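You operate a simulated robot arm through the tools that you are given. There is no shell and no other tool.

The job below is to be done with a simulated two-armed robot. You get a single attempt, and the scene is never put back.

## Task
Pick up the grey hand brush with one hand, pass it to the other hand and put it on the top of the short belt of the tipper.

It is judged by the outcome, as a careful person would: the job done as asked, and still so three seconds after it is handed in. It fails if anything else is knocked over, pushed out of place, dropped, spilled or broken.

## Robot
Two 7-joint arms with two-finger parallel grippers on one trunk, on a base that moves. Base frame: it is fixed to the floor where the robot stands at the start and does not move with it; the origin is under the middle of the robot, x ahead of it, y to its left, z up. Lengths are in m, angles in degrees, forces in N, time in s.
The left shoulder is at the start at [0.202, 0.171, 1.054], the right one opposite. With the tool pointing down near the work surface each hand reaches from about 0.1 to 0.78 m from the robot's upright axis, wherever it stands, measured 20 degrees to its own side. Places, roughly: grey hand brush (15x5x12 cm) [2.7, 2.6, 0.3]; top of the short belt of the tipper (29x22 cm) [2.5, 2.38, 0.94]. Payload 4.4 kg a hand.
The TCP of each hand is the grasp point between the finger pads, 0.023 m short of the fingertips. In the tool frame z runs along the fingers and y along their closing line. The gripper opens to 0.094 m. The fingers are 0.038 m wide and 0.01 m thick; the gripper's body (0.054 by 0.096 m) begins 0.039 m behind the TCP.
Orientation is that of the tool frame in the base frame, as [roll, pitch, yaw] about the fixed x, y, z axes, in that order (R = Rz(yaw) Ry(pitch) Rx(roll)). With the fingers straight down and closing along the base's y, the tool's x points along the base's -x, its y along +y and its z along -z.

## Interface
- The arms move only by the tool drive_tool. It takes "left_targets", "right_targets" or both (then of equal length, played together; a hand with none holds still); each is a list of rows, each a list of 7 numbers: the finger opening in mm, from 0 to 94, then the shift along the tool's x, y, z in mm, then the turn, a rotation vector about the tool's x, y, z in degrees. In form: [[claw, x, y, z, wx, wy, wz], ...]. A call has 1 to 20 rows; each row is the pose to reach, as a shift and turn from the pose commanded when the call began, along the tool's axes at that moment. Each row takes 0.2 s and may step no farther than 0.05 m and 8.6 degrees from the row before; otherwise, or with a gripper value out of range, the whole call is refused. Where a pose cannot be reached the arm comes as near as it can. A force on the tool above 40 N (or 10 N above the force at the start of the call, whichever is more), or a blocked arm, ends the call early, and 0.2 s more pass. The fingers move at their own pace (about 0.072 m/s each) and stop on an object; they squeeze with about 22 N. The grip force told is the motor's: it shows also when the fingers shut on nothing. Time passes only in rows, and 0.2 s behind the last, so rows that repeat a pose let the fingers close. The reply holds the time, the measured pose of the TCP, the force on the tool along the base axes, the opening and the grip force, in the units named above and with some noise, with the torque about the TCP (base axes, N m) and any sound that the robot's microphone picked up.
- Cameras (640 x 400 px; columns grow to the right, rows downward): "scene" is now at [0.3191, 0.0107, 1.1592]; the picture's right is [0.13, -0.99, 0.00], its down [-0.76, -0.10, -0.64] and it looks along [0.63, 0.08, -0.77] (base axes); focal length 214 px, centre (320, 200). "left" rides on the left gripper at [0.086, -0.016, -0.075] in its tool frame; the picture's right is [0.18, 0.98, 0.00], its down [-0.58, 0.11, -0.81] and it looks along [-0.79, 0.15, 0.59] (tool axes); focal length 243 px, centre (320, 200). "right" rides on the right gripper at [0.086, 0.016, -0.075] in its tool frame; the picture's right is [-0.18, 0.98, 0.00], its down [-0.58, -0.11, -0.81] and it looks along [-0.79, -0.15, 0.59] (tool axes); focal length 243 px, centre (320, 200). There is no depth. A picture from a camera that has moved, and an enlarged one, comes with that camera's place and axes in the base frame and with its lens. The place of the scene camera against the robot may be out by one fixed shift of up to 0.012 m in any direction.
- get_image(camera): a new picture of that camera. No time passes.
- raise_lower(by): moves the trunk up (or, below 0, down) by that many m; the arms and the scene camera ride with it, the base frame stays. It gives what a move gives, with no picture.
- steer(legs): drives the robot by 1 to 6 legs, each [ahead, left, turn to the left] in m, m and degrees, along the robot's own axes; the way and the turn of a leg run together, so that a leg with both is an arc; at most 1.5 m and 180 degrees a leg. The arms and the cameras ride along, it lands a little off, and it stops where it bumps. It gives what a move gives.
- aim_head(pan, tilt): turns the head with the scene camera to pan (to the left, within 80 degrees either way) and tilt (down, from -29 to 69), counted from straight ahead of the robot (the tilt from the chest, where the trunk bows). It gives what a move gives.
- zoom(camera, box): a new picture of the part [left, top, right, bottom] of that camera's present view, enlarged. No time passes.
- sign_off(): hands the job in; it is judged then, once.

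Places have to be worked out from the pictures, the camera data and where the tool is seen. Open the grippers and draw the arms clear of the work before you hand the job in, unless the task says otherwise.

The tools are called after "Call:" by a JSON object that holds its "name" and its "arguments". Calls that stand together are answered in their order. drive_tool: Moves the arms, as the interface text tells. Its arguments: {"type":"object","properties":{"left_targets":{"type":"array"},"right_targets":{"type":"array"}},"required":[]} The other tools are called the same way: raise_lower (by) moves the trunk up or down; steer (legs) drives the base; aim_head (pan, tilt) turns the head that bears the scene camera; get_image (camera) takes a picture; zoom (camera, box) takes an enlarged picture of a part of a camera's view; sign_off () hands the job in.

At the start:

```text
clock: 0.0
left_eef_pos: [0.4878, 0.2527, 0.5917]
left_orientation: [179.9, 0.1, -180.0]
left_contact_force: [0.1, -0.5, -0.8]
left_ft_torque: [-0.02, 0.0, -0.01]
left_grip_width: 0.094
left_finger_force: 0.1
right_eef_pos: [0.4887, -0.2323, 0.6077]
right_orientation: [-180.0, 0.1, 180.0]
right_contact_force: [-0.4, 0.0, 0.2]
right_ft_torque: [-0.02, 0.0, -0.02]
right_grip_width: 0.094
right_finger_force: 0.1
trunk travel left (down, up): [-0.075, 0.313]
robot x, y, heading: [0.0028, 0.0022, 0.0]
head pan, tilt (commanded): [7.4, 50.5]
```

scene: 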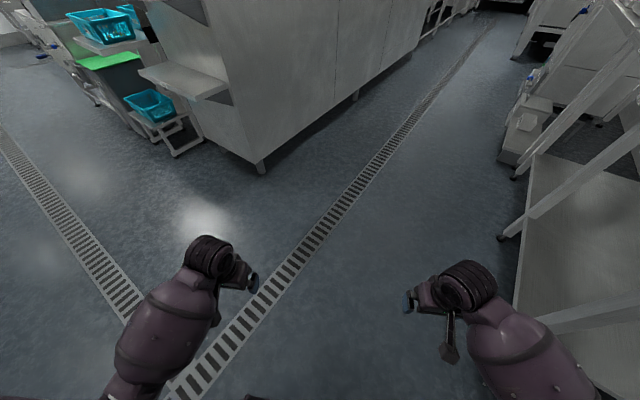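
right: 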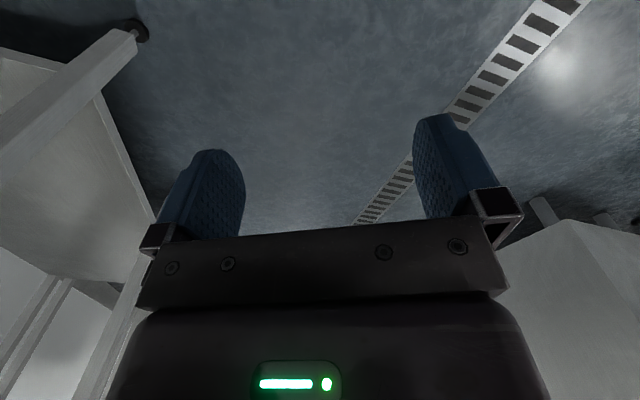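
left: 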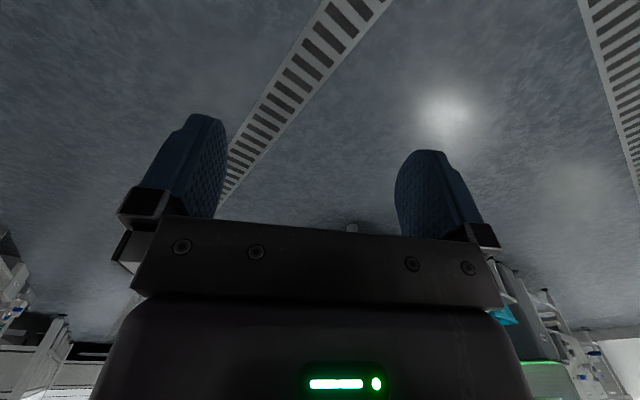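

I start by looking around: the tipper with the green belt seems to be ahead and left. I'll turn the head toward about 43 degrees left and less tilt.

Call:
{"name": "aim_head", "arguments": {"pan": 43, "tilt": 15}}

Call:
{"name": "get_image", "arguments": {"camera": "scene"}}

```text
clock: 1.0
left_eef_pos: [0.4875, 0.2525, 0.5929]
left_orientation: [-180.0, 0.0, -179.9]
left_contact_force: [-0.1, -0.5, 0.7]
left_ft_torque: [0.03, 0.02, -0.01]
left_grip_width: 0.0937
left_finger_force: 0.1
right_eef_pos: [0.4885, -0.232, 0.6064]
right_orientation: [-179.9, -0.1, 180.0]
right_contact_force: [0.0, -0.2, -0.2]
right_ft_torque: [-0.01, -0.03, 0.0]
right_grip_width: 0.094
right_finger_force: 0.1
trunk travel left (down, up): [-0.075, 0.313]
robot x, y, heading: [-0.0031, -0.0, 0.0]
head pan, tilt (commanded): [43.0, 15.0]
```

```text
taken
camera scene: at [0.3115, 0.0645, 1.2134], right [0.68, -0.73, 0.0], down [-0.19, -0.18, -0.97], along [0.71, 0.66, -0.26], focal length 214 px, centre (320, 200)
```

scene: 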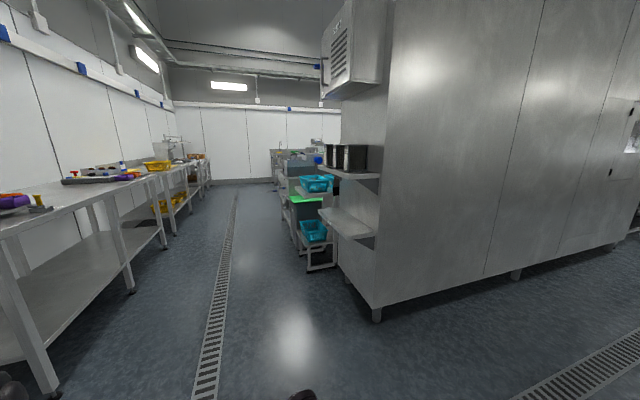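

The tipper stands beyond the big steel cabinet's corner; I zoom in on that region.

Call:
{"name": "zoom", "arguments": {"camera": "scene", "box": [250, 130, 390, 280]}}

Call:
{"name": "zoom", "arguments": {"camera": "scene", "box": [270, 140, 345, 215]}}

```text
2.67 times, centred on (320, 205) of scene
camera zoom: at [0.3115, 0.0645, 1.2134], right [0.68, -0.73, 0.0], down [-0.19, -0.18, -0.97], along [0.71, 0.66, -0.26], focal length 572 px, centre (320, 187)
```

zoom: 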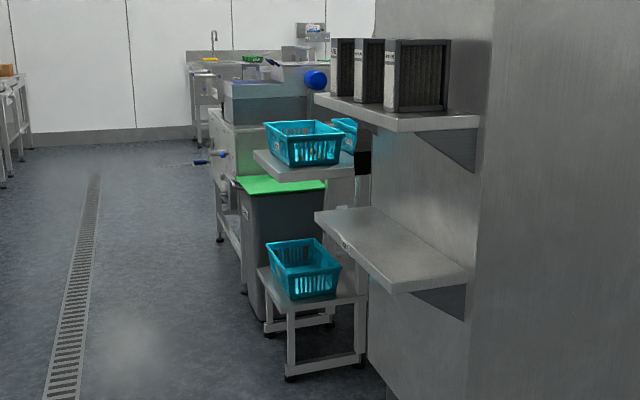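

```text
5.33 times, centred on (308, 178) of scene
camera zoom: at [0.3115, 0.0645, 1.2134], right [0.68, -0.73, 0.0], down [-0.19, -0.18, -0.97], along [0.71, 0.66, -0.26], focal length 1144 px, centre (387, 320)
```

zoom: 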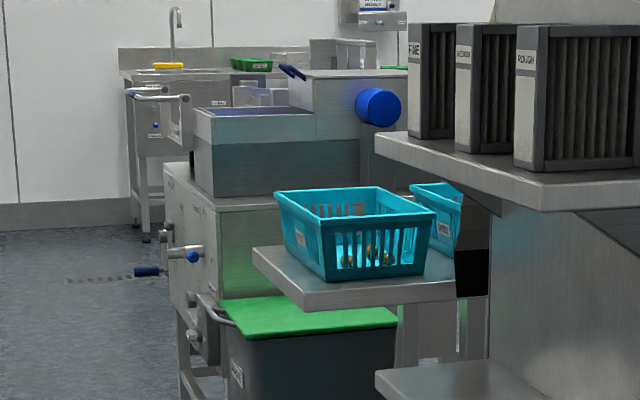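

The tipper with its dark-blue belt seems to stand on the right side of the corridor, which runs at about 61° heading. I turn to the corridor's direction and drive up it, staying mid-way, then look right.

Call:
{"name": "steer", "arguments": {"legs": [[0, 0, 61], [1.3, 0, 0], [0.7, 0, 0]]}}

Call:
{"name": "aim_head", "arguments": {"pan": -30, "tilt": 20}}

Call:
{"name": "get_image", "arguments": {"camera": "scene"}}

```text
clock: 13.7
left_eef_pos: [1.0543, 2.2936, 0.5929]
left_orientation: [180.0, 0.0, -120.2]
left_contact_force: [0.0, 0.1, 0.3]
left_ft_torque: [-0.01, -0.04, -0.01]
left_grip_width: 0.0941
left_finger_force: 0.1
right_eef_pos: [1.475, 2.0504, 0.6051]
right_orientation: [180.0, 0.0, -120.2]
right_contact_force: [0.0, 0.7, 0.1]
right_ft_torque: [-0.02, 0.0, 0.03]
right_grip_width: 0.0942
right_finger_force: 0.0
trunk travel left (down, up): [-0.075, 0.313]
robot x, y, heading: [1.0293, 1.741, 60.0]
head pan, tilt (commanded): [43.0, 15.0]
```

```text
clock: 15.2
left_eef_pos: [1.0545, 2.2934, 0.5922]
left_orientation: [-179.9, -0.1, -120.2]
left_contact_force: [0.5, -0.5, -0.1]
left_ft_torque: [-0.04, 0.01, -0.02]
left_grip_width: 0.0942
left_finger_force: 0.1
right_eef_pos: [1.4759, 2.05, 0.6058]
right_orientation: [-180.0, 0.1, -120.3]
right_contact_force: [0.4, -0.4, -1.3]
right_ft_torque: [0.01, 0.0, 0.0]
right_grip_width: 0.0938
right_finger_force: 0.1
trunk travel left (down, up): [-0.075, 0.313]
robot x, y, heading: [1.0281, 1.7402, 59.8]
head pan, tilt (commanded): [-30.0, 20.0]
```

```text
taken
camera scene: at [1.2262, 2.0104, 1.2054], right [0.5, -0.87, 0.0], down [-0.3, -0.17, -0.94], along [0.82, 0.47, -0.34], focal length 214 px, centre (320, 200)
```

scene: 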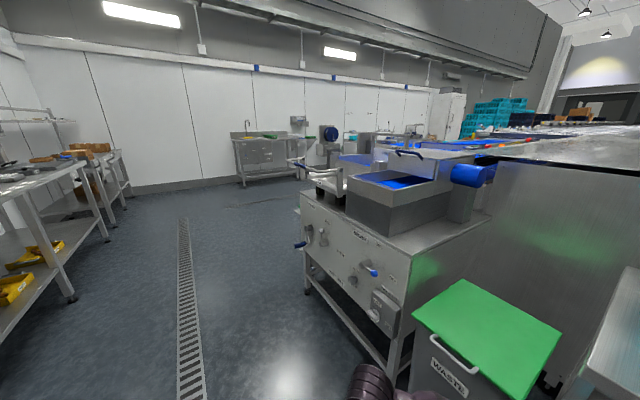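

The tipper is close now on the right with a box containing a blue belt. I zoom in for details of the belt and the space under the machine.

Call:
{"name": "zoom", "arguments": {"camera": "scene", "box": [280, 110, 520, 260]}}

Call:
{"name": "zoom", "arguments": {"camera": "scene", "box": [280, 230, 520, 400]}}

```text
2.67 times, centred on (400, 185) of scene
camera zoom: at [1.2262, 2.0104, 1.2054], right [0.5, -0.87, 0.0], down [-0.3, -0.17, -0.94], along [0.82, 0.47, -0.34], focal length 572 px, centre (107, 240)
```

zoom: 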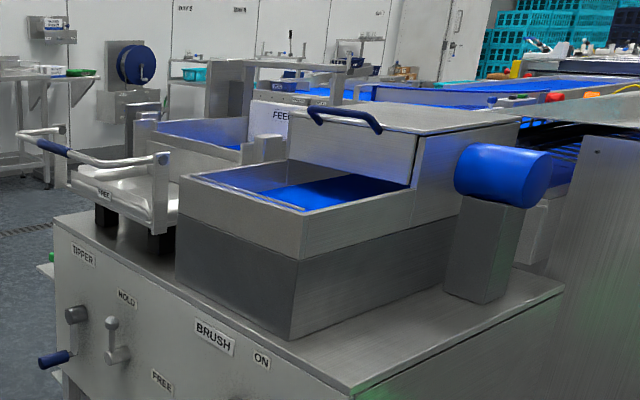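

```text
2.35 times, centred on (400, 315) of scene
camera zoom: at [1.2262, 2.0104, 1.2054], right [0.5, -0.87, 0.0], down [-0.3, -0.17, -0.94], along [0.82, 0.47, -0.34], focal length 505 px, centre (132, -71)
```

zoom: 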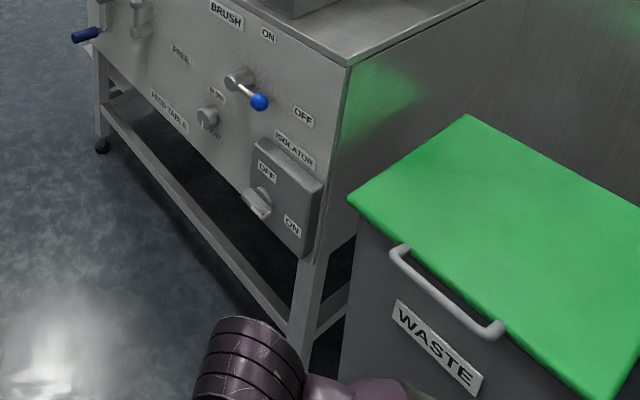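

The machine has two blue belts: one in the near box and one beside the tipping pan. I drive further up the corridor to look at both and to find the brush below or past the machine's far end.

Call:
{"name": "steer", "arguments": {"legs": [[1.0, 0.05, 0]]}}

Call:
{"name": "aim_head", "arguments": {"pan": -60, "tilt": 25}}

Call:
{"name": "get_image", "arguments": {"camera": "scene"}}

```text
clock: 20.4
left_eef_pos: [1.5334, 3.187, 0.5928]
left_orientation: [180.0, 0.0, -121.0]
left_contact_force: [0.7, -0.2, 0.6]
left_ft_torque: [-0.02, 0.02, 0.02]
left_grip_width: 0.094
left_finger_force: 0.1
right_eef_pos: [1.9486, 2.9376, 0.606]
right_orientation: [-180.0, -0.1, -120.9]
right_contact_force: [0.5, 0.9, 0.1]
right_ft_torque: [0.0, 0.0, -0.01]
right_grip_width: 0.0941
right_finger_force: 0.0
trunk travel left (down, up): [-0.075, 0.313]
robot x, y, heading: [1.495, 2.6376, 58.9]
head pan, tilt (commanded): [-30.0, 20.0]
```

```text
clock: 21.4
left_eef_pos: [1.5318, 3.1866, 0.5925]
left_orientation: [180.0, 0.0, -121.0]
left_contact_force: [0.1, 0.1, -0.9]
left_ft_torque: [0.0, 0.02, 0.03]
left_grip_width: 0.094
left_finger_force: 0.0
right_eef_pos: [1.9488, 2.9374, 0.6071]
right_orientation: [-179.9, 0.1, -121.0]
right_contact_force: [-0.1, -0.2, -0.2]
right_ft_torque: [-0.02, 0.0, -0.02]
right_grip_width: 0.0937
right_finger_force: 0.0
trunk travel left (down, up): [-0.075, 0.313]
robot x, y, heading: [1.4957, 2.6419, 58.8]
head pan, tilt (commanded): [-60.0, 25.0]
```

```text
taken
camera scene: at [1.7104, 2.8547, 1.1973], right [-0.02, -1.0, 0.0], down [-0.42, 0.01, -0.91], along [0.91, -0.02, -0.42], focal length 214 px, centre (320, 200)
```

scene: 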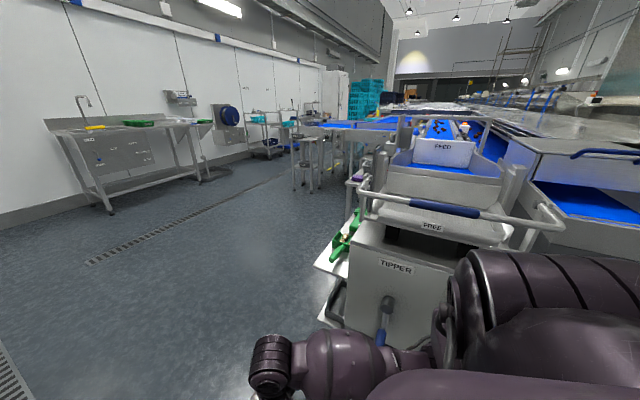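

I see the tipping pan, a belt with a "FEED" label behind it, and a low shelf at the machine's end holding green things. I zoom in on both.

Call:
{"name": "zoom", "arguments": {"camera": "scene", "box": [340, 100, 520, 220]}}

Call:
{"name": "zoom", "arguments": {"camera": "scene", "box": [280, 190, 460, 340]}}

```text
3.33 times, centred on (430, 160) of scene
camera zoom: at [1.7104, 2.8547, 1.1973], right [-0.02, -1.0, 0.0], down [-0.42, 0.01, -0.91], along [0.91, -0.02, -0.42], focal length 715 px, centre (-47, 333)
```

zoom: 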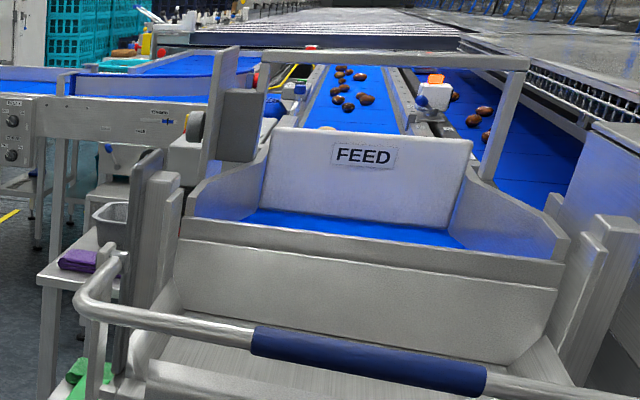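

```text
2.67 times, centred on (370, 265) of scene
camera zoom: at [1.7104, 2.8547, 1.1973], right [-0.02, -1.0, 0.0], down [-0.42, 0.01, -0.91], along [0.91, -0.02, -0.42], focal length 572 px, centre (187, 27)
```

zoom: 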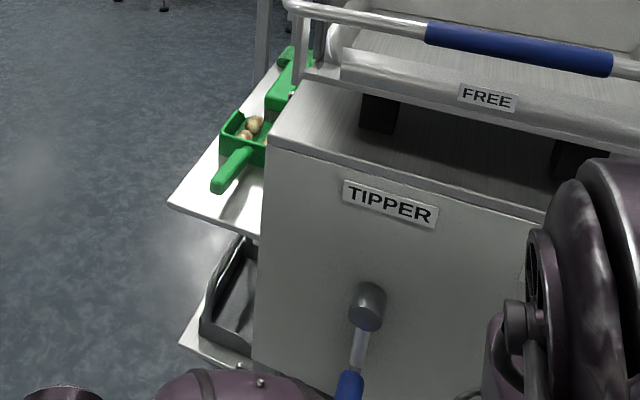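

The grey brush must be on the low two-tier shelf at the machine's far end, and the tipper's short belt is the one behind the pan before the FEED gate. I drive further up and look back to the right.

Call:
{"name": "steer", "arguments": {"legs": [[1.0, 0, 0], [0, 0, -60]]}}

Call:
{"name": "aim_head", "arguments": {"pan": -50, "tilt": 30}}

Call:
{"name": "get_image", "arguments": {"camera": "scene"}}

```text
clock: 29.0
left_eef_pos: [2.4883, 3.711, 0.5919]
left_orientation: [180.0, 0.0, 179.3]
left_contact_force: [-0.4, -1.0, 1.0]
left_ft_torque: [0.0, -0.01, -0.03]
left_grip_width: 0.094
left_finger_force: 0.1
right_eef_pos: [2.484, 3.2257, 0.6055]
right_orientation: [180.0, 0.0, 179.1]
right_contact_force: [0.5, 0.8, 0.2]
right_ft_torque: [-0.03, 0.02, -0.01]
right_grip_width: 0.094
right_finger_force: 0.1
trunk travel left (down, up): [-0.075, 0.313]
robot x, y, heading: [1.9957, 3.4626, -0.9]
head pan, tilt (commanded): [-60.0, 25.0]
```

```text
clock: 29.8
left_eef_pos: [2.4886, 3.7096, 0.5941]
left_orientation: [-180.0, 0.0, 179.2]
left_contact_force: [-0.2, -0.4, -0.2]
left_ft_torque: [0.01, 0.02, 0.05]
left_grip_width: 0.0941
left_finger_force: 0.0
right_eef_pos: [2.4838, 3.2257, 0.6051]
right_orientation: [-180.0, 0.0, 179.2]
right_contact_force: [-0.1, 0.7, -0.1]
right_ft_torque: [-0.01, -0.01, -0.03]
right_grip_width: 0.0941
right_finger_force: 0.0
trunk travel left (down, up): [-0.075, 0.313]
robot x, y, heading: [2.0002, 3.4637, -0.8]
head pan, tilt (commanded): [-50.0, 30.0]
```

```text
taken
camera scene: at [2.2979, 3.3916, 1.1893], right [-0.77, -0.63, 0.0], down [-0.32, 0.39, -0.87], along [0.55, -0.67, -0.5], focal length 214 px, centre (320, 200)
```

scene: 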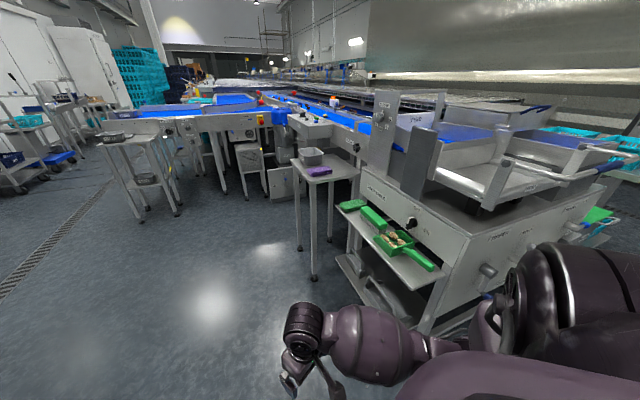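

The shelf at the machine's end is clearly visible now with green tools on the top tier and a tray below. I zoom in on the end of the machine and the belt.

Call:
{"name": "zoom", "arguments": {"camera": "scene", "box": [320, 180, 480, 330]}}

Call:
{"name": "zoom", "arguments": {"camera": "scene", "box": [350, 80, 590, 230]}}

```text
2.67 times, centred on (400, 255) of scene
camera zoom: at [2.2979, 3.3916, 1.1893], right [-0.77, -0.63, 0.0], down [-0.32, 0.39, -0.87], along [0.55, -0.67, -0.5], focal length 572 px, centre (107, 53)
```

zoom: 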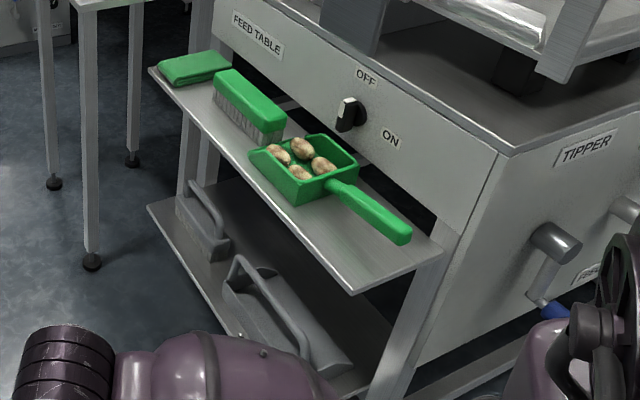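

```text
2.67 times, centred on (470, 155) of scene
camera zoom: at [2.2979, 3.3916, 1.1893], right [-0.77, -0.63, 0.0], down [-0.32, 0.39, -0.87], along [0.55, -0.67, -0.5], focal length 572 px, centre (-80, 320)
```

zoom: 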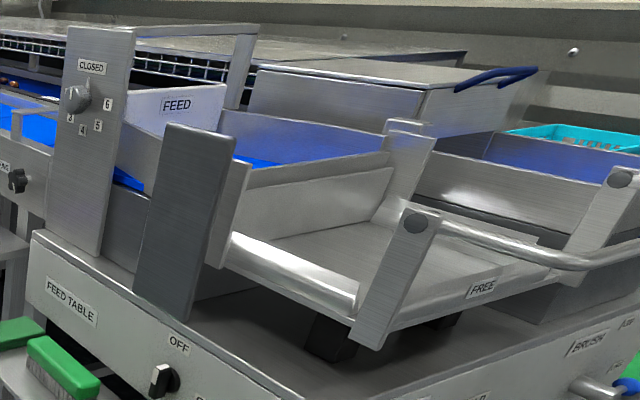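

On the lower tier I see the grey brush with an arched handle at about (2.67, 2.62, 0.3), and a grey dustpan nearer at about (2.46, 2.70). The upper tier's edge is at z≈0.6; I'll drive in an open area and turn to face the machine's end squarely (heading −120°).

Call:
{"name": "steer", "arguments": {"legs": [[0.98, 0.06, 0], [0, 0, -119]]}}

Call:
{"name": "aim_head", "arguments": {"pan": 0, "tilt": 35}}

Call:
{"name": "get_image", "arguments": {"camera": "scene"}}

```text
clock: 39.8
left_eef_pos: [2.947, 2.9704, 0.5932]
left_orientation: [-179.9, 0.1, 60.3]
left_contact_force: [-0.4, 0.2, 0.1]
left_ft_torque: [0.01, 0.01, 0.01]
left_grip_width: 0.094
left_finger_force: 0.0
right_eef_pos: [2.5246, 3.2096, 0.6063]
right_orientation: [-179.9, 0.0, 60.2]
right_contact_force: [0.8, 0.3, 0.5]
right_ft_torque: [-0.03, 0.01, -0.02]
right_grip_width: 0.0939
right_finger_force: 0.1
trunk travel left (down, up): [-0.075, 0.313]
robot x, y, heading: [2.9714, 3.5186, -119.7]
head pan, tilt (commanded): [-50.0, 30.0]
```

```text
clock: 41.0
left_eef_pos: [2.9475, 2.971, 0.5934]
left_orientation: [180.0, -0.1, 60.3]
left_contact_force: [-0.7, -0.8, 0.4]
left_ft_torque: [-0.06, 0.02, -0.01]
left_grip_width: 0.0936
left_finger_force: 0.1
right_eef_pos: [2.525, 3.2089, 0.6051]
right_orientation: [-179.9, 0.0, 60.3]
right_contact_force: [-0.3, 0.1, -0.6]
right_ft_torque: [-0.01, 0.0, -0.02]
right_grip_width: 0.0938
right_finger_force: 0.0
trunk travel left (down, up): [-0.075, 0.313]
robot x, y, heading: [2.969, 3.5209, -119.8]
head pan, tilt (commanded): [0.0, 35.0]
```

```text
taken
camera scene: at [2.7897, 3.2235, 1.1815], right [-0.87, 0.5, 0.0], down [0.28, 0.5, -0.82], along [-0.41, -0.71, -0.57], focal length 214 px, centre (320, 200)
```

scene: 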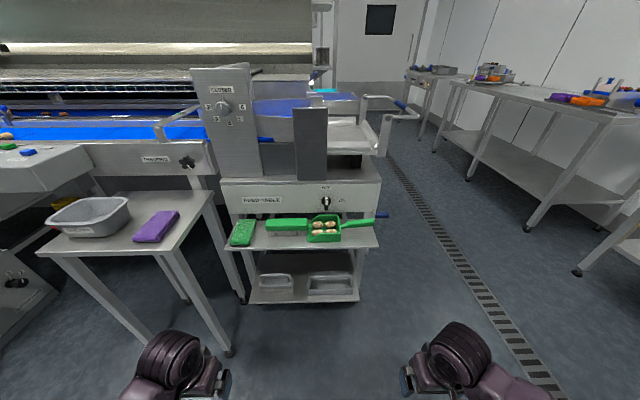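

Facing the shelf squarely now. I zoom in on the lower shelf and on the belt area.

Call:
{"name": "zoom", "arguments": {"camera": "scene", "box": [215, 200, 395, 315]}}

Call:
{"name": "zoom", "arguments": {"camera": "scene", "box": [180, 50, 420, 200]}}

Call:
{"name": "zoom", "arguments": {"camera": "scene", "box": [235, 260, 315, 310]}}

```text
3.48 times, centred on (305, 258) of scene
camera zoom: at [2.7897, 3.2235, 1.1815], right [-0.87, 0.5, 0.0], down [0.28, 0.5, -0.82], along [-0.41, -0.71, -0.57], focal length 746 px, centre (372, 0)
```

zoom: 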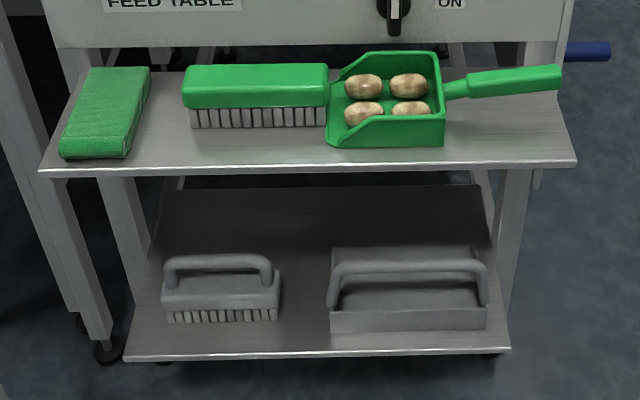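

```text
2.67 times, centred on (300, 125) of scene
camera zoom: at [2.7897, 3.2235, 1.1815], right [-0.87, 0.5, 0.0], down [0.28, 0.5, -0.82], along [-0.41, -0.71, -0.57], focal length 572 px, centre (373, 400)
```

zoom: 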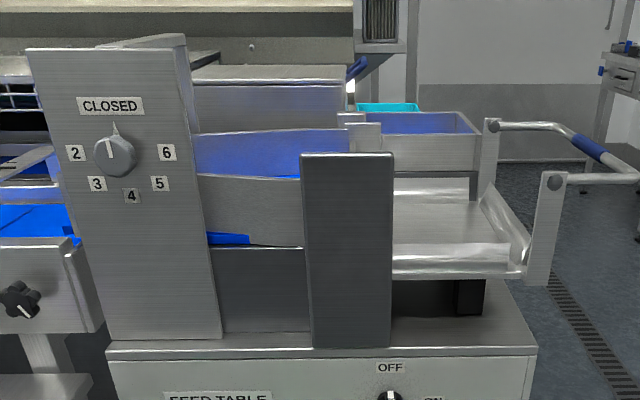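

```text
8.00 times, centred on (275, 285) of scene
camera zoom: at [2.7897, 3.2235, 1.1815], right [-0.87, 0.5, 0.0], down [0.28, 0.5, -0.82], along [-0.41, -0.71, -0.57], focal length 1716 px, centre (680, -480)
```

zoom: 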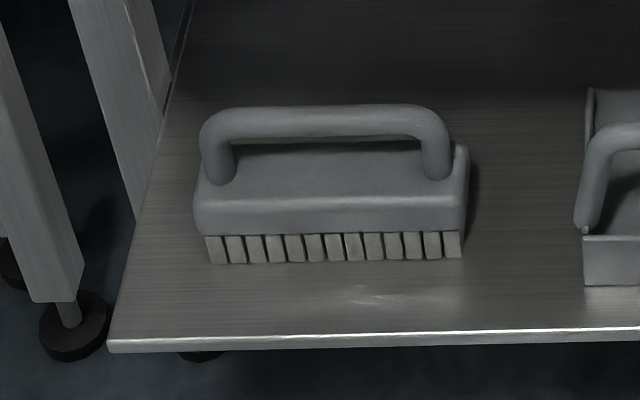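

The brush, its handle bar (≈12 cm straight, ≈2 cm thick, running parallel to the shelf edge at z≈0.39) and the dustpan are clear. Before planning the approach I check how far my own base sticks out and calibrate the scene camera against the hands by looking down.

Call:
{"name": "aim_head", "arguments": {"pan": 0, "tilt": 69}}

Call:
{"name": "get_image", "arguments": {"camera": "scene"}}

```text
clock: 42.0
left_eef_pos: [2.9469, 2.9697, 0.5936]
left_orientation: [179.9, -0.1, 60.2]
left_contact_force: [0.4, -0.8, 0.3]
left_ft_torque: [-0.01, 0.0, -0.03]
left_grip_width: 0.094
left_finger_force: 0.0
right_eef_pos: [2.5247, 3.2096, 0.6052]
right_orientation: [-179.9, 0.0, 60.2]
right_contact_force: [0.0, 0.5, 0.5]
right_ft_torque: [0.02, -0.01, 0.01]
right_grip_width: 0.0941
right_finger_force: 0.1
trunk travel left (down, up): [-0.075, 0.313]
robot x, y, heading: [2.9686, 3.5191, -119.9]
head pan, tilt (commanded): [0.0, 68.8]
```

```text
taken
camera scene: at [2.8057, 3.2513, 1.1379], right [-0.87, 0.49, 0.0], down [0.46, 0.81, -0.36], along [-0.18, -0.32, -0.93], focal length 214 px, centre (320, 200)
```

scene: 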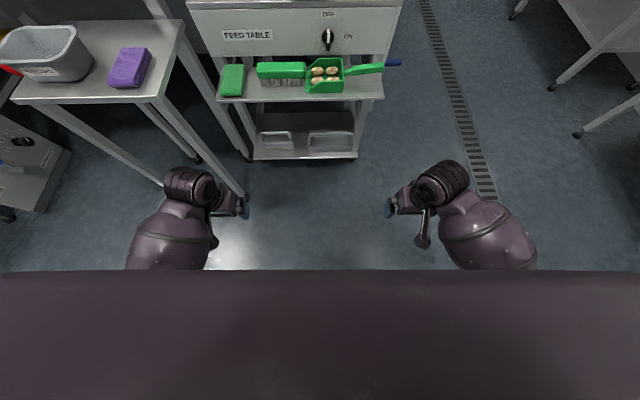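

The base front is hidden under the chest, so it can't stick out more than about 0.38 m. I now raise and retract the left hand, and turn the right hand to the pick-up attitude (tool x to the right, fingers 45° forward-down) here in free space.

Call:
{"name": "drive_tool", "arguments": {"left_targets": [[94, 8, 0, -33, 0, 0, 0], [94, 16, 0, -66, 0, 0, 0], [94, 24, 0, -100, 0, 0, 0], [94, 32, 0, -133, 0, 0, 0], [94, 40, 0, -166, 0, 0, 0], [94, 48, 0, -200, 0, 0, 0], [94, 56, 0, -233, 0, 0, 0], [94, 64, 0, -266, 0, 0, 0], [94, 72, 0, -300, 0, 0, 0], [94, 80, 0, -333, 0, 0, 0], [94, 80, 0, -366, 0, 0, 0], [94, 80, 0, -400, 0, 0, 0]], "right_targets": [[94, 0, 0, 0, 2.93, -2.93, -7.08], [94, 0, 0, 0, 5.86, -5.86, -14.15], [94, 0, 0, 0, 8.79, -8.79, -21.23], [94, 0, 0, 0, 11.72, -11.72, -28.3], [94, 0, 0, 0, 14.65, -14.65, -35.38], [94, 0, 0, 0, 17.59, -17.59, -42.45], [94, 0, 0, 0, 20.52, -20.52, -49.53], [94, 0, 0, 0, 23.45, -23.45, -56.6], [94, 0, 0, 0, 26.38, -26.38, -63.68], [94, 0, 0, 0, 29.31, -29.31, -70.75], [94, 0, 0, 0, 32.24, -32.24, -77.83], [94, 0, 0, 0, 35.17, -35.17, -84.9]]}}

```text
clock: 44.6
left_eef_pos: [2.9739, 2.9407, 0.9163]
left_orientation: [179.9, -0.1, 60.1]
left_contact_force: [-0.2, 0.2, -0.2]
left_ft_torque: [0.01, 0.0, 0.0]
left_grip_width: 0.0941
left_finger_force: 0.1
left hand out of reach, approached as far as the arm can: row 5, 6, 7, 8, 9, 10, 11, 12
right_eef_pos: [2.5251, 3.2084, 0.6046]
right_orientation: [-135.1, -0.2, 150.4]
right_contact_force: [-0.5, -0.7, -0.2]
right_ft_torque: [-0.03, 0.0, 0.01]
right_grip_width: 0.0938
right_finger_force: 0.1
trunk travel left (down, up): [-0.075, 0.313]
robot x, y, heading: [2.9689, 3.516, -119.8]
head pan, tilt (commanded): [0.0, 68.8]
```

The right hand took the attitude; the left stopped at z≈0.92 at its reach limit. I look at how the arms lie now.

Call:
{"name": "get_image", "arguments": {"camera": "scene"}}

Call:
{"name": "get_image", "arguments": {"camera": "right"}}

```text
taken
camera scene: at [2.8051, 3.2507, 1.1373], right [-0.87, 0.49, 0.0], down [0.46, 0.81, -0.36], along [-0.18, -0.31, -0.93], focal length 214 px, centre (320, 200)
```

scene: 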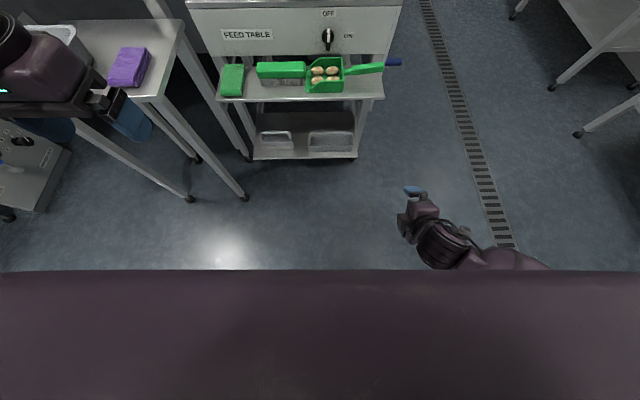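

```text
taken
camera right: at [2.481, 3.3062, 0.6476], right [0.5, 0.51, -0.69], down [0.75, 0.14, 0.65], along [0.43, -0.85, -0.31], focal length 243 px, centre (320, 200)
```

right: 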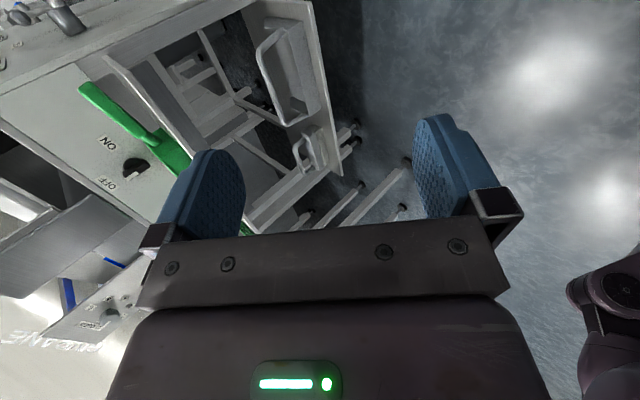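

I check where the left elbow and forearm are relative to the side table by turning the head left.

Call:
{"name": "aim_head", "arguments": {"pan": 60, "tilt": 45}}

Call:
{"name": "get_image", "arguments": {"camera": "scene"}}

Call:
{"name": "aim_head", "arguments": {"pan": -60, "tilt": 45}}

Call:
{"name": "get_image", "arguments": {"camera": "scene"}}

```text
clock: 45.9
left_eef_pos: [2.9738, 2.9422, 0.917]
left_orientation: [179.9, 0.0, 60.1]
left_contact_force: [0.5, 0.5, -0.3]
left_ft_torque: [0.03, 0.0, 0.02]
left_grip_width: 0.0942
left_finger_force: 0.1
right_eef_pos: [2.5237, 3.2092, 0.6061]
right_orientation: [-134.9, 0.0, 150.3]
right_contact_force: [0.7, -0.1, 0.7]
right_ft_torque: [-0.05, 0.01, 0.0]
right_grip_width: 0.0942
right_finger_force: 0.0
trunk travel left (down, up): [-0.075, 0.313]
robot x, y, heading: [2.9711, 3.5209, -119.9]
head pan, tilt (commanded): [60.0, 45.0]
```

```text
taken
camera scene: at [2.8744, 3.2298, 1.1667], right [-0.86, -0.5, 0.0], down [-0.36, 0.61, -0.71], along [0.36, -0.61, -0.71], focal length 214 px, centre (320, 200)
```

scene: 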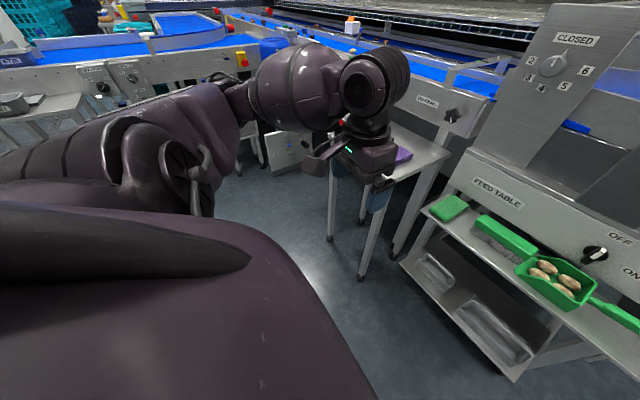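

```text
clock: 47.9
left_eef_pos: [2.9745, 2.9417, 0.9164]
left_orientation: [-180.0, 0.0, 60.1]
left_contact_force: [0.1, 0.0, 0.1]
left_ft_torque: [0.04, 0.03, -0.01]
left_grip_width: 0.094
left_finger_force: 0.1
right_eef_pos: [2.524, 3.2102, 0.6056]
right_orientation: [-135.0, 0.1, 150.4]
right_contact_force: [0.6, 0.0, -0.6]
right_ft_torque: [0.03, 0.0, 0.0]
right_grip_width: 0.0939
right_finger_force: 0.0
trunk travel left (down, up): [-0.075, 0.313]
robot x, y, heading: [2.9695, 3.521, -119.5]
head pan, tilt (commanded): [-60.0, 45.0]
```

```text
taken
camera scene: at [2.752, 3.2994, 1.1667], right [-0.01, 1.0, 0.0], down [0.71, 0.0, -0.71], along [-0.71, 0.0, -0.71], focal length 214 px, centre (320, 200)
```

scene: 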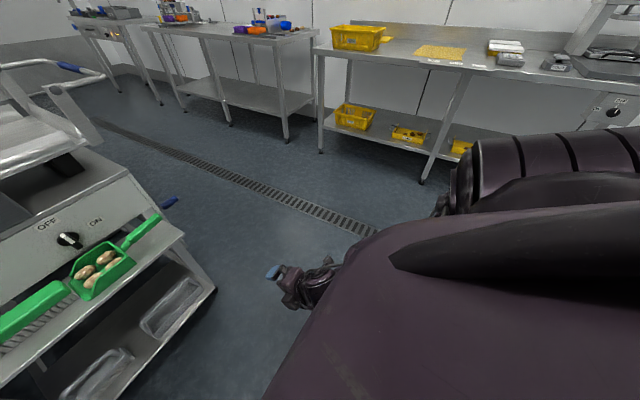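

Plan: right hand picks (robot shifted a bit left), left hand later places from the near side. I first lower the trunk and test the low pick pose in free space, and stow the left hand low and close to the body so its elbow stays clear of the side table.

Call:
{"name": "raise_lower", "arguments": {"by": -0.07}}

```text
clock: 49.0
left_eef_pos: [2.9739, 2.9413, 0.783]
left_orientation: [-179.8, -12.8, 60.1]
left_contact_force: [0.4, 0.3, 0.3]
left_ft_torque: [0.01, 0.03, 0.0]
left_grip_width: 0.0938
left_finger_force: 0.1
right_eef_pos: [2.5244, 3.2104, 0.5359]
right_orientation: [-134.8, 0.0, 150.3]
right_contact_force: [-0.2, 0.1, 0.4]
right_ft_torque: [-0.02, -0.01, 0.0]
right_grip_width: 0.0941
right_finger_force: 0.0
trunk travel left (down, up): [-0.005, 0.383]
robot x, y, heading: [2.9679, 3.519, -119.7]
head pan, tilt (commanded): [-60.0, 45.0]
```

The left hand sagged a bit as it tracked its unreachable target. Now I bring the right hand to the test pose (0.50 ahead, 0.04 left, z 0.40) and lower the left hand.

Call:
{"name": "drive_tool", "arguments": {"left_targets": [[94, 0, 0, 42, 0, 0, 0], [94, 0, 0, 84, 0, 0, 0], [94, 0, 0, 126, 0, 0, 0], [94, 0, 0, 168, 0, 0, 0], [94, 0, 0, 210, 0, 0, 0], [94, 0, 0, 252, 0, 0, 0], [94, 0, 0, 294, 0, 0, 0], [94, 0, 0, 294, 0, 0, 0]], "right_targets": [[94, -34, 11, 13, 0, 0, 0], [94, -68, 22, 26, 0, 0, 0], [94, -102, 33, 39, 0, 0, 0], [94, -136, 44, 52, 0, 0, 0], [94, -170, 55, 66, 0, 0, 0], [94, -204, 66, 79, 0, 0, 0], [94, -238, 77, 92, 0, 0, 0], [94, -272, 88, 105, 0, 0, 0]]}}

```text
clock: 49.7
left_eef_pos: [2.9904, 2.9664, 0.6835]
left_orientation: [-179.9, -12.3, 60.1]
left_contact_force: [0.2, 1.0, 0.7]
left_ft_torque: [-0.1, 0.07, -0.01]
left_grip_width: 0.0941
left_finger_force: 0.0
right_eef_pos: [2.5435, 3.1914, 0.5482]
right_orientation: [-128.7, -7.3, 155.8]
right_contact_force: [0.5, -0.6, -0.8]
right_ft_torque: [0.05, -0.01, -0.02]
right_grip_width: 0.0939
right_finger_force: 0.0
trunk travel left (down, up): [-0.005, 0.383]
robot x, y, heading: [2.9676, 3.518, -119.7]
head pan, tilt (commanded): [-60.0, 45.0]
stopped in row 3 (right hand): the arm was blocked; the commanded pose is now the measured one
```

The right arm was blocked in row 3 after hardly moving. I look to see what it touched.

Call:
{"name": "get_image", "arguments": {"camera": "scene"}}

Call:
{"name": "get_image", "arguments": {"camera": "right"}}

Call:
{"name": "get_image", "arguments": {"camera": "left"}}

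```text
taken
camera scene: at [2.7341, 3.2633, 1.0858], right [-0.01, 1.0, -0.01], down [0.7, 0.0, -0.71], along [-0.71, -0.01, -0.7], focal length 214 px, centre (320, 200)
```

scene: 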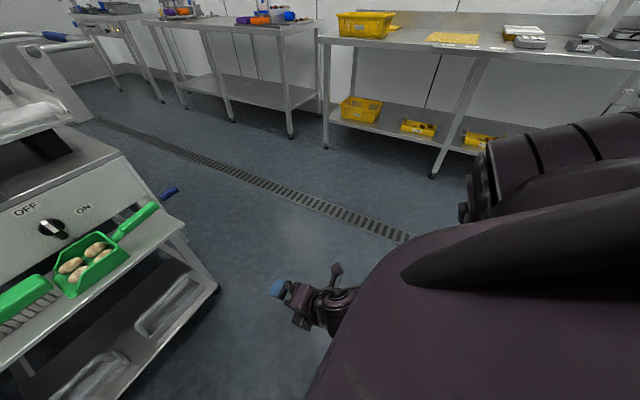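

```text
taken
camera right: at [2.497, 3.2846, 0.5936], right [0.33, 0.53, -0.78], down [0.82, 0.25, 0.51], along [0.46, -0.81, -0.35], focal length 243 px, centre (320, 200)
```

right: 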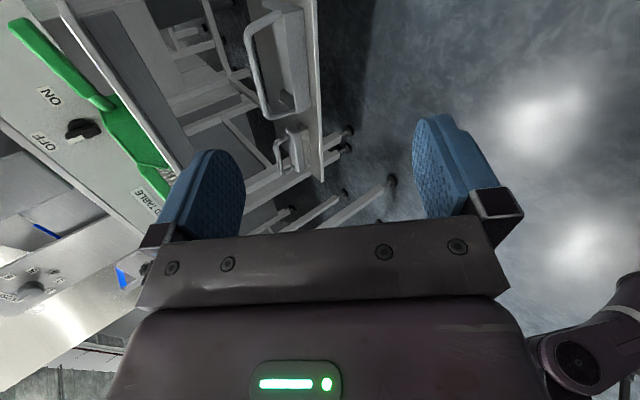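

```text
taken
camera left: at [3.0101, 3.0332, 0.775], right [0.94, -0.33, 0.04], down [-0.27, -0.7, 0.66], along [-0.2, -0.64, -0.75], focal length 243 px, centre (320, 200)
```

left: 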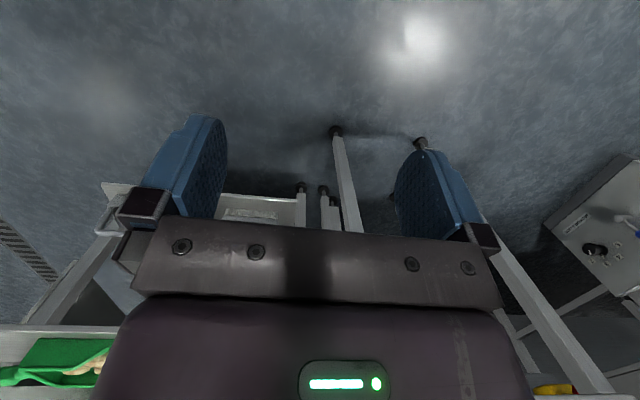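

Nothing external is near the right hand, so the block was probably the arm against itself or a joint limit. I restore the right hand's attitude alone and then go straight down in small steps to probe reach.

Call:
{"name": "drive_tool", "arguments": {"right_targets": [[94, 0, 0, 0, -2.2, -0.3, 3], [94, 0, 0, 0, -4.4, -0.5, 6], [94, 0, 0, 0, -6.6, -0.8, 9], [94, 0, 14, 14, -6.6, -0.8, 9], [94, 0, 28, 28, -6.6, -0.8, 9], [94, 0, 42, 42, -6.6, -0.8, 9], [94, 0, 56, 56, -6.6, -0.8, 9], [94, 0, 70, 70, -6.6, -0.8, 9]]}}

```text
clock: 51.2
left_eef_pos: [2.9902, 2.9659, 0.6823]
left_orientation: [-179.9, -12.5, 60.1]
left_contact_force: [1.0, 0.4, 0.5]
left_ft_torque: [-0.05, 0.08, -0.01]
left_grip_width: 0.094
left_finger_force: 0.1
right_eef_pos: [2.5376, 3.1799, 0.5455]
right_orientation: [-128.8, 3.5, 152.2]
right_contact_force: [0.3, -1.8, 0.4]
right_ft_torque: [0.02, -0.02, -0.04]
right_grip_width: 0.0941
right_finger_force: 0.0
trunk travel left (down, up): [-0.005, 0.383]
robot x, y, heading: [2.968, 3.5197, -119.7]
head pan, tilt (commanded): [-60.0, 45.0]
stopped in row 7 (right hand): the arm was blocked; the commanded pose is now the measured one
```

The right arm is blocked again near z≈0.545, so something stops it going lower. I look down at the right arm from the head.

Call:
{"name": "aim_head", "arguments": {"pan": -35, "tilt": 69}}

Call:
{"name": "get_image", "arguments": {"camera": "scene"}}

```text
clock: 52.1
left_eef_pos: [2.9882, 2.9666, 0.6848]
left_orientation: [179.9, -12.2, 60.2]
left_contact_force: [-0.2, 0.0, -0.1]
left_ft_torque: [0.02, -0.03, 0.0]
left_grip_width: 0.094
left_finger_force: 0.1
right_eef_pos: [2.5375, 3.1807, 0.5449]
right_orientation: [-128.8, 3.6, 152.4]
right_contact_force: [0.6, -1.2, 0.2]
right_ft_torque: [0.03, 0.02, 0.0]
right_grip_width: 0.094
right_finger_force: 0.0
trunk travel left (down, up): [-0.005, 0.383]
robot x, y, heading: [2.9704, 3.5202, -119.6]
head pan, tilt (commanded): [-35.0, 68.8]
```

```text
taken
camera scene: at [2.7621, 3.2416, 1.0577], right [-0.43, 0.9, -0.01], down [0.84, 0.39, -0.37], along [-0.33, -0.17, -0.93], focal length 214 px, centre (320, 200)
```

scene: 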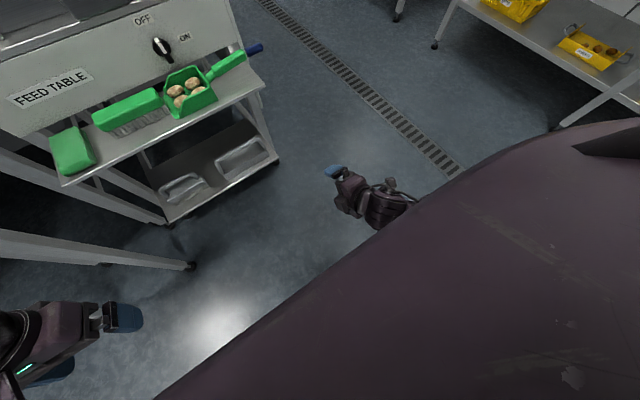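

The hand comes out from under the chest; I suspect the wrist or forearm jams against my own trunk when the tilted hand is close and low. I move the right hand up and forward first, to about 0.6 m ahead, before lowering.

Call:
{"name": "drive_tool", "arguments": {"right_targets": [[94, 0, -34, 15, 0, 0, 0], [94, 0, -68, 31, 0, 0, 0], [94, 0, -102, 46, 0, 0, 0], [94, 0, -102, 46, 0, 0, 0]]}}

```text
clock: 53.1
left_eef_pos: [2.9859, 2.9607, 0.6788]
left_orientation: [180.0, -12.8, 60.2]
left_contact_force: [-1.2, -1.3, -0.1]
left_ft_torque: [0.02, -0.02, 0.03]
left_grip_width: 0.0941
left_finger_force: 0.1
right_eef_pos: [2.4844, 3.0841, 0.5832]
right_orientation: [-129.8, 3.5, 152.1]
right_contact_force: [-0.7, 0.1, 0.3]
right_ft_torque: [0.0, 0.0, 0.03]
right_grip_width: 0.0942
right_finger_force: 0.1
trunk travel left (down, up): [-0.005, 0.383]
robot x, y, heading: [2.9704, 3.5173, -119.3]
head pan, tilt (commanded): [-35.0, 68.8]
```

It moved freely. Now I lower by 0.15 m while moving 0.1 m left, watching for blockage.

Call:
{"name": "drive_tool", "arguments": {"right_targets": [[94, -20, 23, 19, 0, 0, 0], [94, -40, 46, 38, 0, 0, 0], [94, -60, 69, 57, 0, 0, 0], [94, -80, 92, 76, 0, 0, 0], [94, -100, 115, 96, 0, 0, 0], [94, -100, 115, 96, 0, 0, 0]]}}

```text
clock: 54.7
left_eef_pos: [2.9861, 2.9602, 0.6748]
left_orientation: [179.9, -13.2, 60.2]
left_contact_force: [-0.1, 0.2, 0.1]
left_ft_torque: [0.06, 0.02, -0.05]
left_grip_width: 0.094
left_finger_force: 0.0
right_eef_pos: [2.5302, 3.0487, 0.4328]
right_orientation: [-128.5, -2.0, 152.2]
right_contact_force: [0.3, -0.5, 0.2]
right_ft_torque: [-0.01, 0.03, 0.0]
right_grip_width: 0.0942
right_finger_force: 0.1
trunk travel left (down, up): [-0.005, 0.383]
robot x, y, heading: [2.9716, 3.5176, -119.4]
head pan, tilt (commanded): [-35.0, 68.8]
stopped in row 6 (right hand): the arm was blocked; the commanded pose is now the measured one
```

At (0.625 ahead, −0.154 left, z 0.433) it stops moving left, though height was reached. I test whether yawing the tool a little to the left frees the motion.

Call:
{"name": "drive_tool", "arguments": {"right_targets": [[94, 0, 0, 0, 0, -5.9, -4.7], [94, 0, 0, 0, 0, -11.7, -9.3], [94, -25, 0, 0, 0, -11.7, -9.3], [94, -50, 0, 0, 0, -11.7, -9.3], [94, -50, 0, 0, 0, -11.7, -9.3]]}}

```text
clock: 55.9
left_eef_pos: [2.9861, 2.9596, 0.6793]
left_orientation: [-179.9, -12.7, 60.1]
left_contact_force: [-0.5, -0.2, -0.2]
left_ft_torque: [-0.02, 0.01, 0.0]
left_grip_width: 0.0942
left_finger_force: 0.0
right_eef_pos: [2.5792, 3.0215, 0.4354]
right_orientation: [-128.9, -1.6, 167.2]
right_contact_force: [0.1, -0.1, 0.4]
right_ft_torque: [0.02, 0.01, 0.02]
right_grip_width: 0.094
right_finger_force: 0.0
trunk travel left (down, up): [-0.005, 0.383]
robot x, y, heading: [2.9676, 3.52, -119.6]
head pan, tilt (commanded): [-35.0, 68.8]
```

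Yawing left freed it: now 0.625 ahead, −0.09 left. I probe further: lower 0.045 and left another 0.06.

Call:
{"name": "drive_tool", "arguments": {"right_targets": [[94, 0, 17, 14, 0, 0, 0], [94, 0, 35, 28, 0, 0, 0], [94, -30, 35, 28, 0, 0, 0], [94, -60, 35, 28, 0, 0, 0], [94, -60, 35, 28, 0, 0, 0]]}}

Call:
{"name": "get_image", "arguments": {"camera": "right"}}

Call:
{"name": "get_image", "arguments": {"camera": "scene"}}

```text
clock: 57.3
left_eef_pos: [2.9871, 2.9607, 0.675]
left_orientation: [-180.0, -13.3, 60.1]
left_contact_force: [-0.1, -0.9, -0.6]
left_ft_torque: [-0.02, -0.01, 0.01]
left_grip_width: 0.0942
left_finger_force: 0.0
right_eef_pos: [2.5626, 3.0247, 0.3787]
right_orientation: [-128.9, -9.1, 167.4]
right_contact_force: [-0.4, 0.5, 0.0]
right_ft_torque: [-0.01, 0.01, 0.0]
right_grip_width: 0.0938
right_finger_force: 0.2
trunk travel left (down, up): [-0.005, 0.383]
robot x, y, heading: [2.9683, 3.5217, -119.5]
head pan, tilt (commanded): [-35.0, 68.8]
stopped in row 5 (right hand): the arm was blocked; the commanded pose is now the measured one
```

```text
taken
camera right: at [2.4994, 3.1077, 0.4275], right [0.2, 0.59, -0.78], down [0.77, 0.4, 0.49], along [0.6, -0.7, -0.38], focal length 243 px, centre (320, 200)
```

right: 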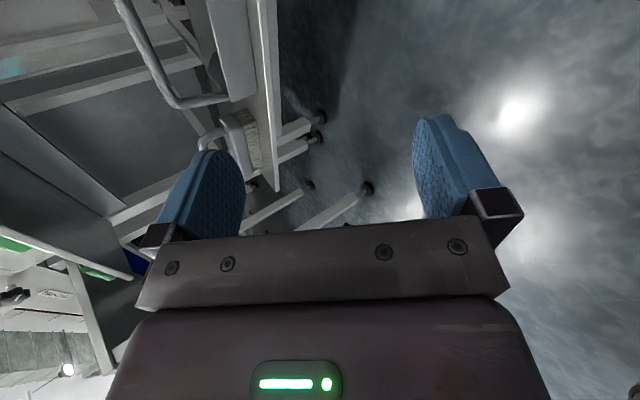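

```text
taken
camera scene: at [2.7566, 3.2296, 1.0506], right [-0.43, 0.9, 0.0], down [0.84, 0.4, -0.36], along [-0.33, -0.15, -0.93], focal length 214 px, centre (320, 200)
```

scene: 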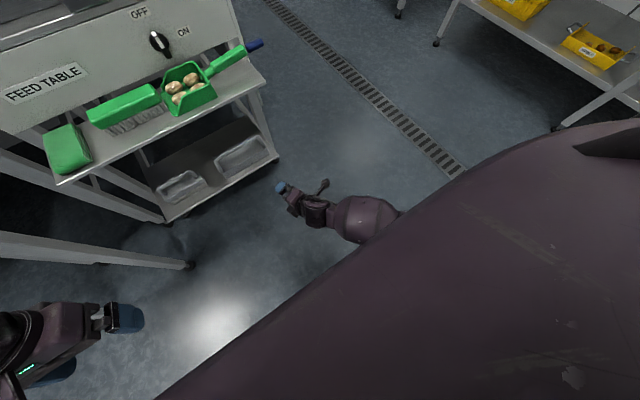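

The arm ran to its length limit there (right shoulder–wrist ≈0.53 m). I back off a little to the intended pick posture (0.59 ahead, −0.11 left, z 0.41, 45° down, yawed ~12° left) to verify it, and retract the left hand toward the body.

Call:
{"name": "drive_tool", "arguments": {"right_targets": [[94, -3, 0, -17, -2, -0.8, 3.3], [94, -5, 1, -34, -4, -1.6, 6.7], [94, -7, 1, -51, -6.1, -2.45, 10], [94, -7, 1, -51, -6.1, -2.45, 10]], "left_targets": [[94, 40, 0, 0, 0, 0, 0], [94, 80, 0, 0, 0, 0, 0], [94, 120, 0, 0, 0, 0, 0], [94, 150, 0, 0, 0, 0, 0]]}}

```text
clock: 58.3
left_eef_pos: [3.0526, 2.9924, 0.6436]
left_orientation: [179.8, -13.3, 60.0]
left_contact_force: [-0.8, 0.0, 0.2]
left_ft_torque: [0.02, -0.04, 0.01]
left_grip_width: 0.094
left_finger_force: 0.1
left hand out of reach, approached as far as the arm can: row 1, 2, 3, 4
right_eef_pos: [2.5756, 3.0574, 0.4102]
right_orientation: [-134.4, 0.2, 162.4]
right_contact_force: [-0.2, -0.6, -0.3]
right_ft_torque: [0.0, 0.04, -0.02]
right_grip_width: 0.094
right_finger_force: 0.1
trunk travel left (down, up): [-0.005, 0.383]
robot x, y, heading: [2.9687, 3.5183, -119.7]
head pan, tilt (commanded): [-35.0, 68.8]
```

The right-hand pick posture works with margin. The left hand can't fold closer at that height, so I swing it out sideways to the left, where there is open floor.

Call:
{"name": "drive_tool", "arguments": {"left_targets": [[94, 0, 43, 0, 0, 0, 0], [94, 0, 86, 0, 0, 0, 0], [94, 0, 129, 0, 0, 0, 0], [94, 0, 172, 0, 0, 0, 0], [94, 0, 215, 0, 0, 0, 0], [94, 0, 258, 0, 0, 0, 0], [94, 0, 300, 0, 0, 0, 0], [94, 0, 300, 0, 0, 0, 0]]}}

```text
clock: 60.1
left_eef_pos: [3.3134, 2.8448, 0.6451]
left_orientation: [179.6, -13.1, 60.2]
left_contact_force: [-0.2, 0.0, -0.3]
left_ft_torque: [0.0, 0.02, 0.0]
left_grip_width: 0.0938
left_finger_force: 0.1
right_eef_pos: [2.5756, 3.0587, 0.4112]
right_orientation: [-134.2, 0.1, 162.3]
right_contact_force: [1.2, -0.7, 0.0]
right_ft_torque: [-0.01, -0.02, -0.01]
right_grip_width: 0.094
right_finger_force: 0.0
trunk travel left (down, up): [-0.005, 0.383]
robot x, y, heading: [2.9709, 3.5196, -119.7]
head pan, tilt (commanded): [-35.0, 68.8]
```

Left hand is now 0.63 m to the left, 0.42 ahead. I pull it back about 0.25 m so it stays behind the table front line.

Call:
{"name": "drive_tool", "arguments": {"left_targets": [[94, 42, 0, 10, 0, 0, 0], [94, 84, 0, 20, 0, 0, 0], [94, 126, 0, 30, 0, 0, 0], [94, 168, 0, 40, 0, 0, 0], [94, 210, 0, 50, 0, 0, 0], [94, 250, 0, 58, 0, 0, 0], [94, 250, 0, 58, 0, 0, 0]]}}

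Call:
{"name": "aim_head", "arguments": {"pan": 0, "tilt": 40}}

Call:
{"name": "get_image", "arguments": {"camera": "scene"}}

```text
clock: 61.7
left_eef_pos: [3.4391, 3.0694, 0.6486]
left_orientation: [179.8, -13.1, 60.2]
left_contact_force: [0.3, -1.4, 0.0]
left_ft_torque: [0.0, -0.02, 0.0]
left_grip_width: 0.0941
left_finger_force: 0.0
right_eef_pos: [2.5756, 3.058, 0.4119]
right_orientation: [-134.3, 0.1, 162.4]
right_contact_force: [0.0, -0.2, -0.4]
right_ft_torque: [0.01, 0.01, 0.01]
right_grip_width: 0.0937
right_finger_force: 0.1
trunk travel left (down, up): [-0.005, 0.383]
robot x, y, heading: [2.9719, 3.5205, -119.5]
head pan, tilt (commanded): [-35.0, 68.8]
```

```text
clock: 62.7
left_eef_pos: [3.4391, 3.0695, 0.6474]
left_orientation: [179.8, -13.1, 60.1]
left_contact_force: [-0.7, -0.1, 0.3]
left_ft_torque: [-0.01, -0.02, -0.02]
left_grip_width: 0.0939
left_finger_force: 0.1
right_eef_pos: [2.5744, 3.0589, 0.4116]
right_orientation: [-134.2, 0.1, 162.4]
right_contact_force: [-1.1, 0.9, 0.0]
right_ft_torque: [0.02, -0.01, -0.02]
right_grip_width: 0.0939
right_finger_force: 0.0
trunk travel left (down, up): [-0.005, 0.383]
robot x, y, heading: [2.9701, 3.5195, -119.8]
head pan, tilt (commanded): [0.0, 40.0]
```

```text
taken
camera scene: at [2.761, 3.18, 1.088], right [-0.87, 0.49, 0.0], down [0.32, 0.56, -0.76], along [-0.38, -0.66, -0.65], focal length 214 px, centre (320, 200)
```

scene: 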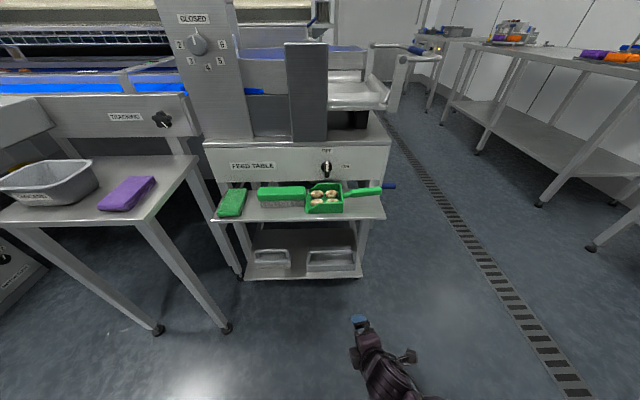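

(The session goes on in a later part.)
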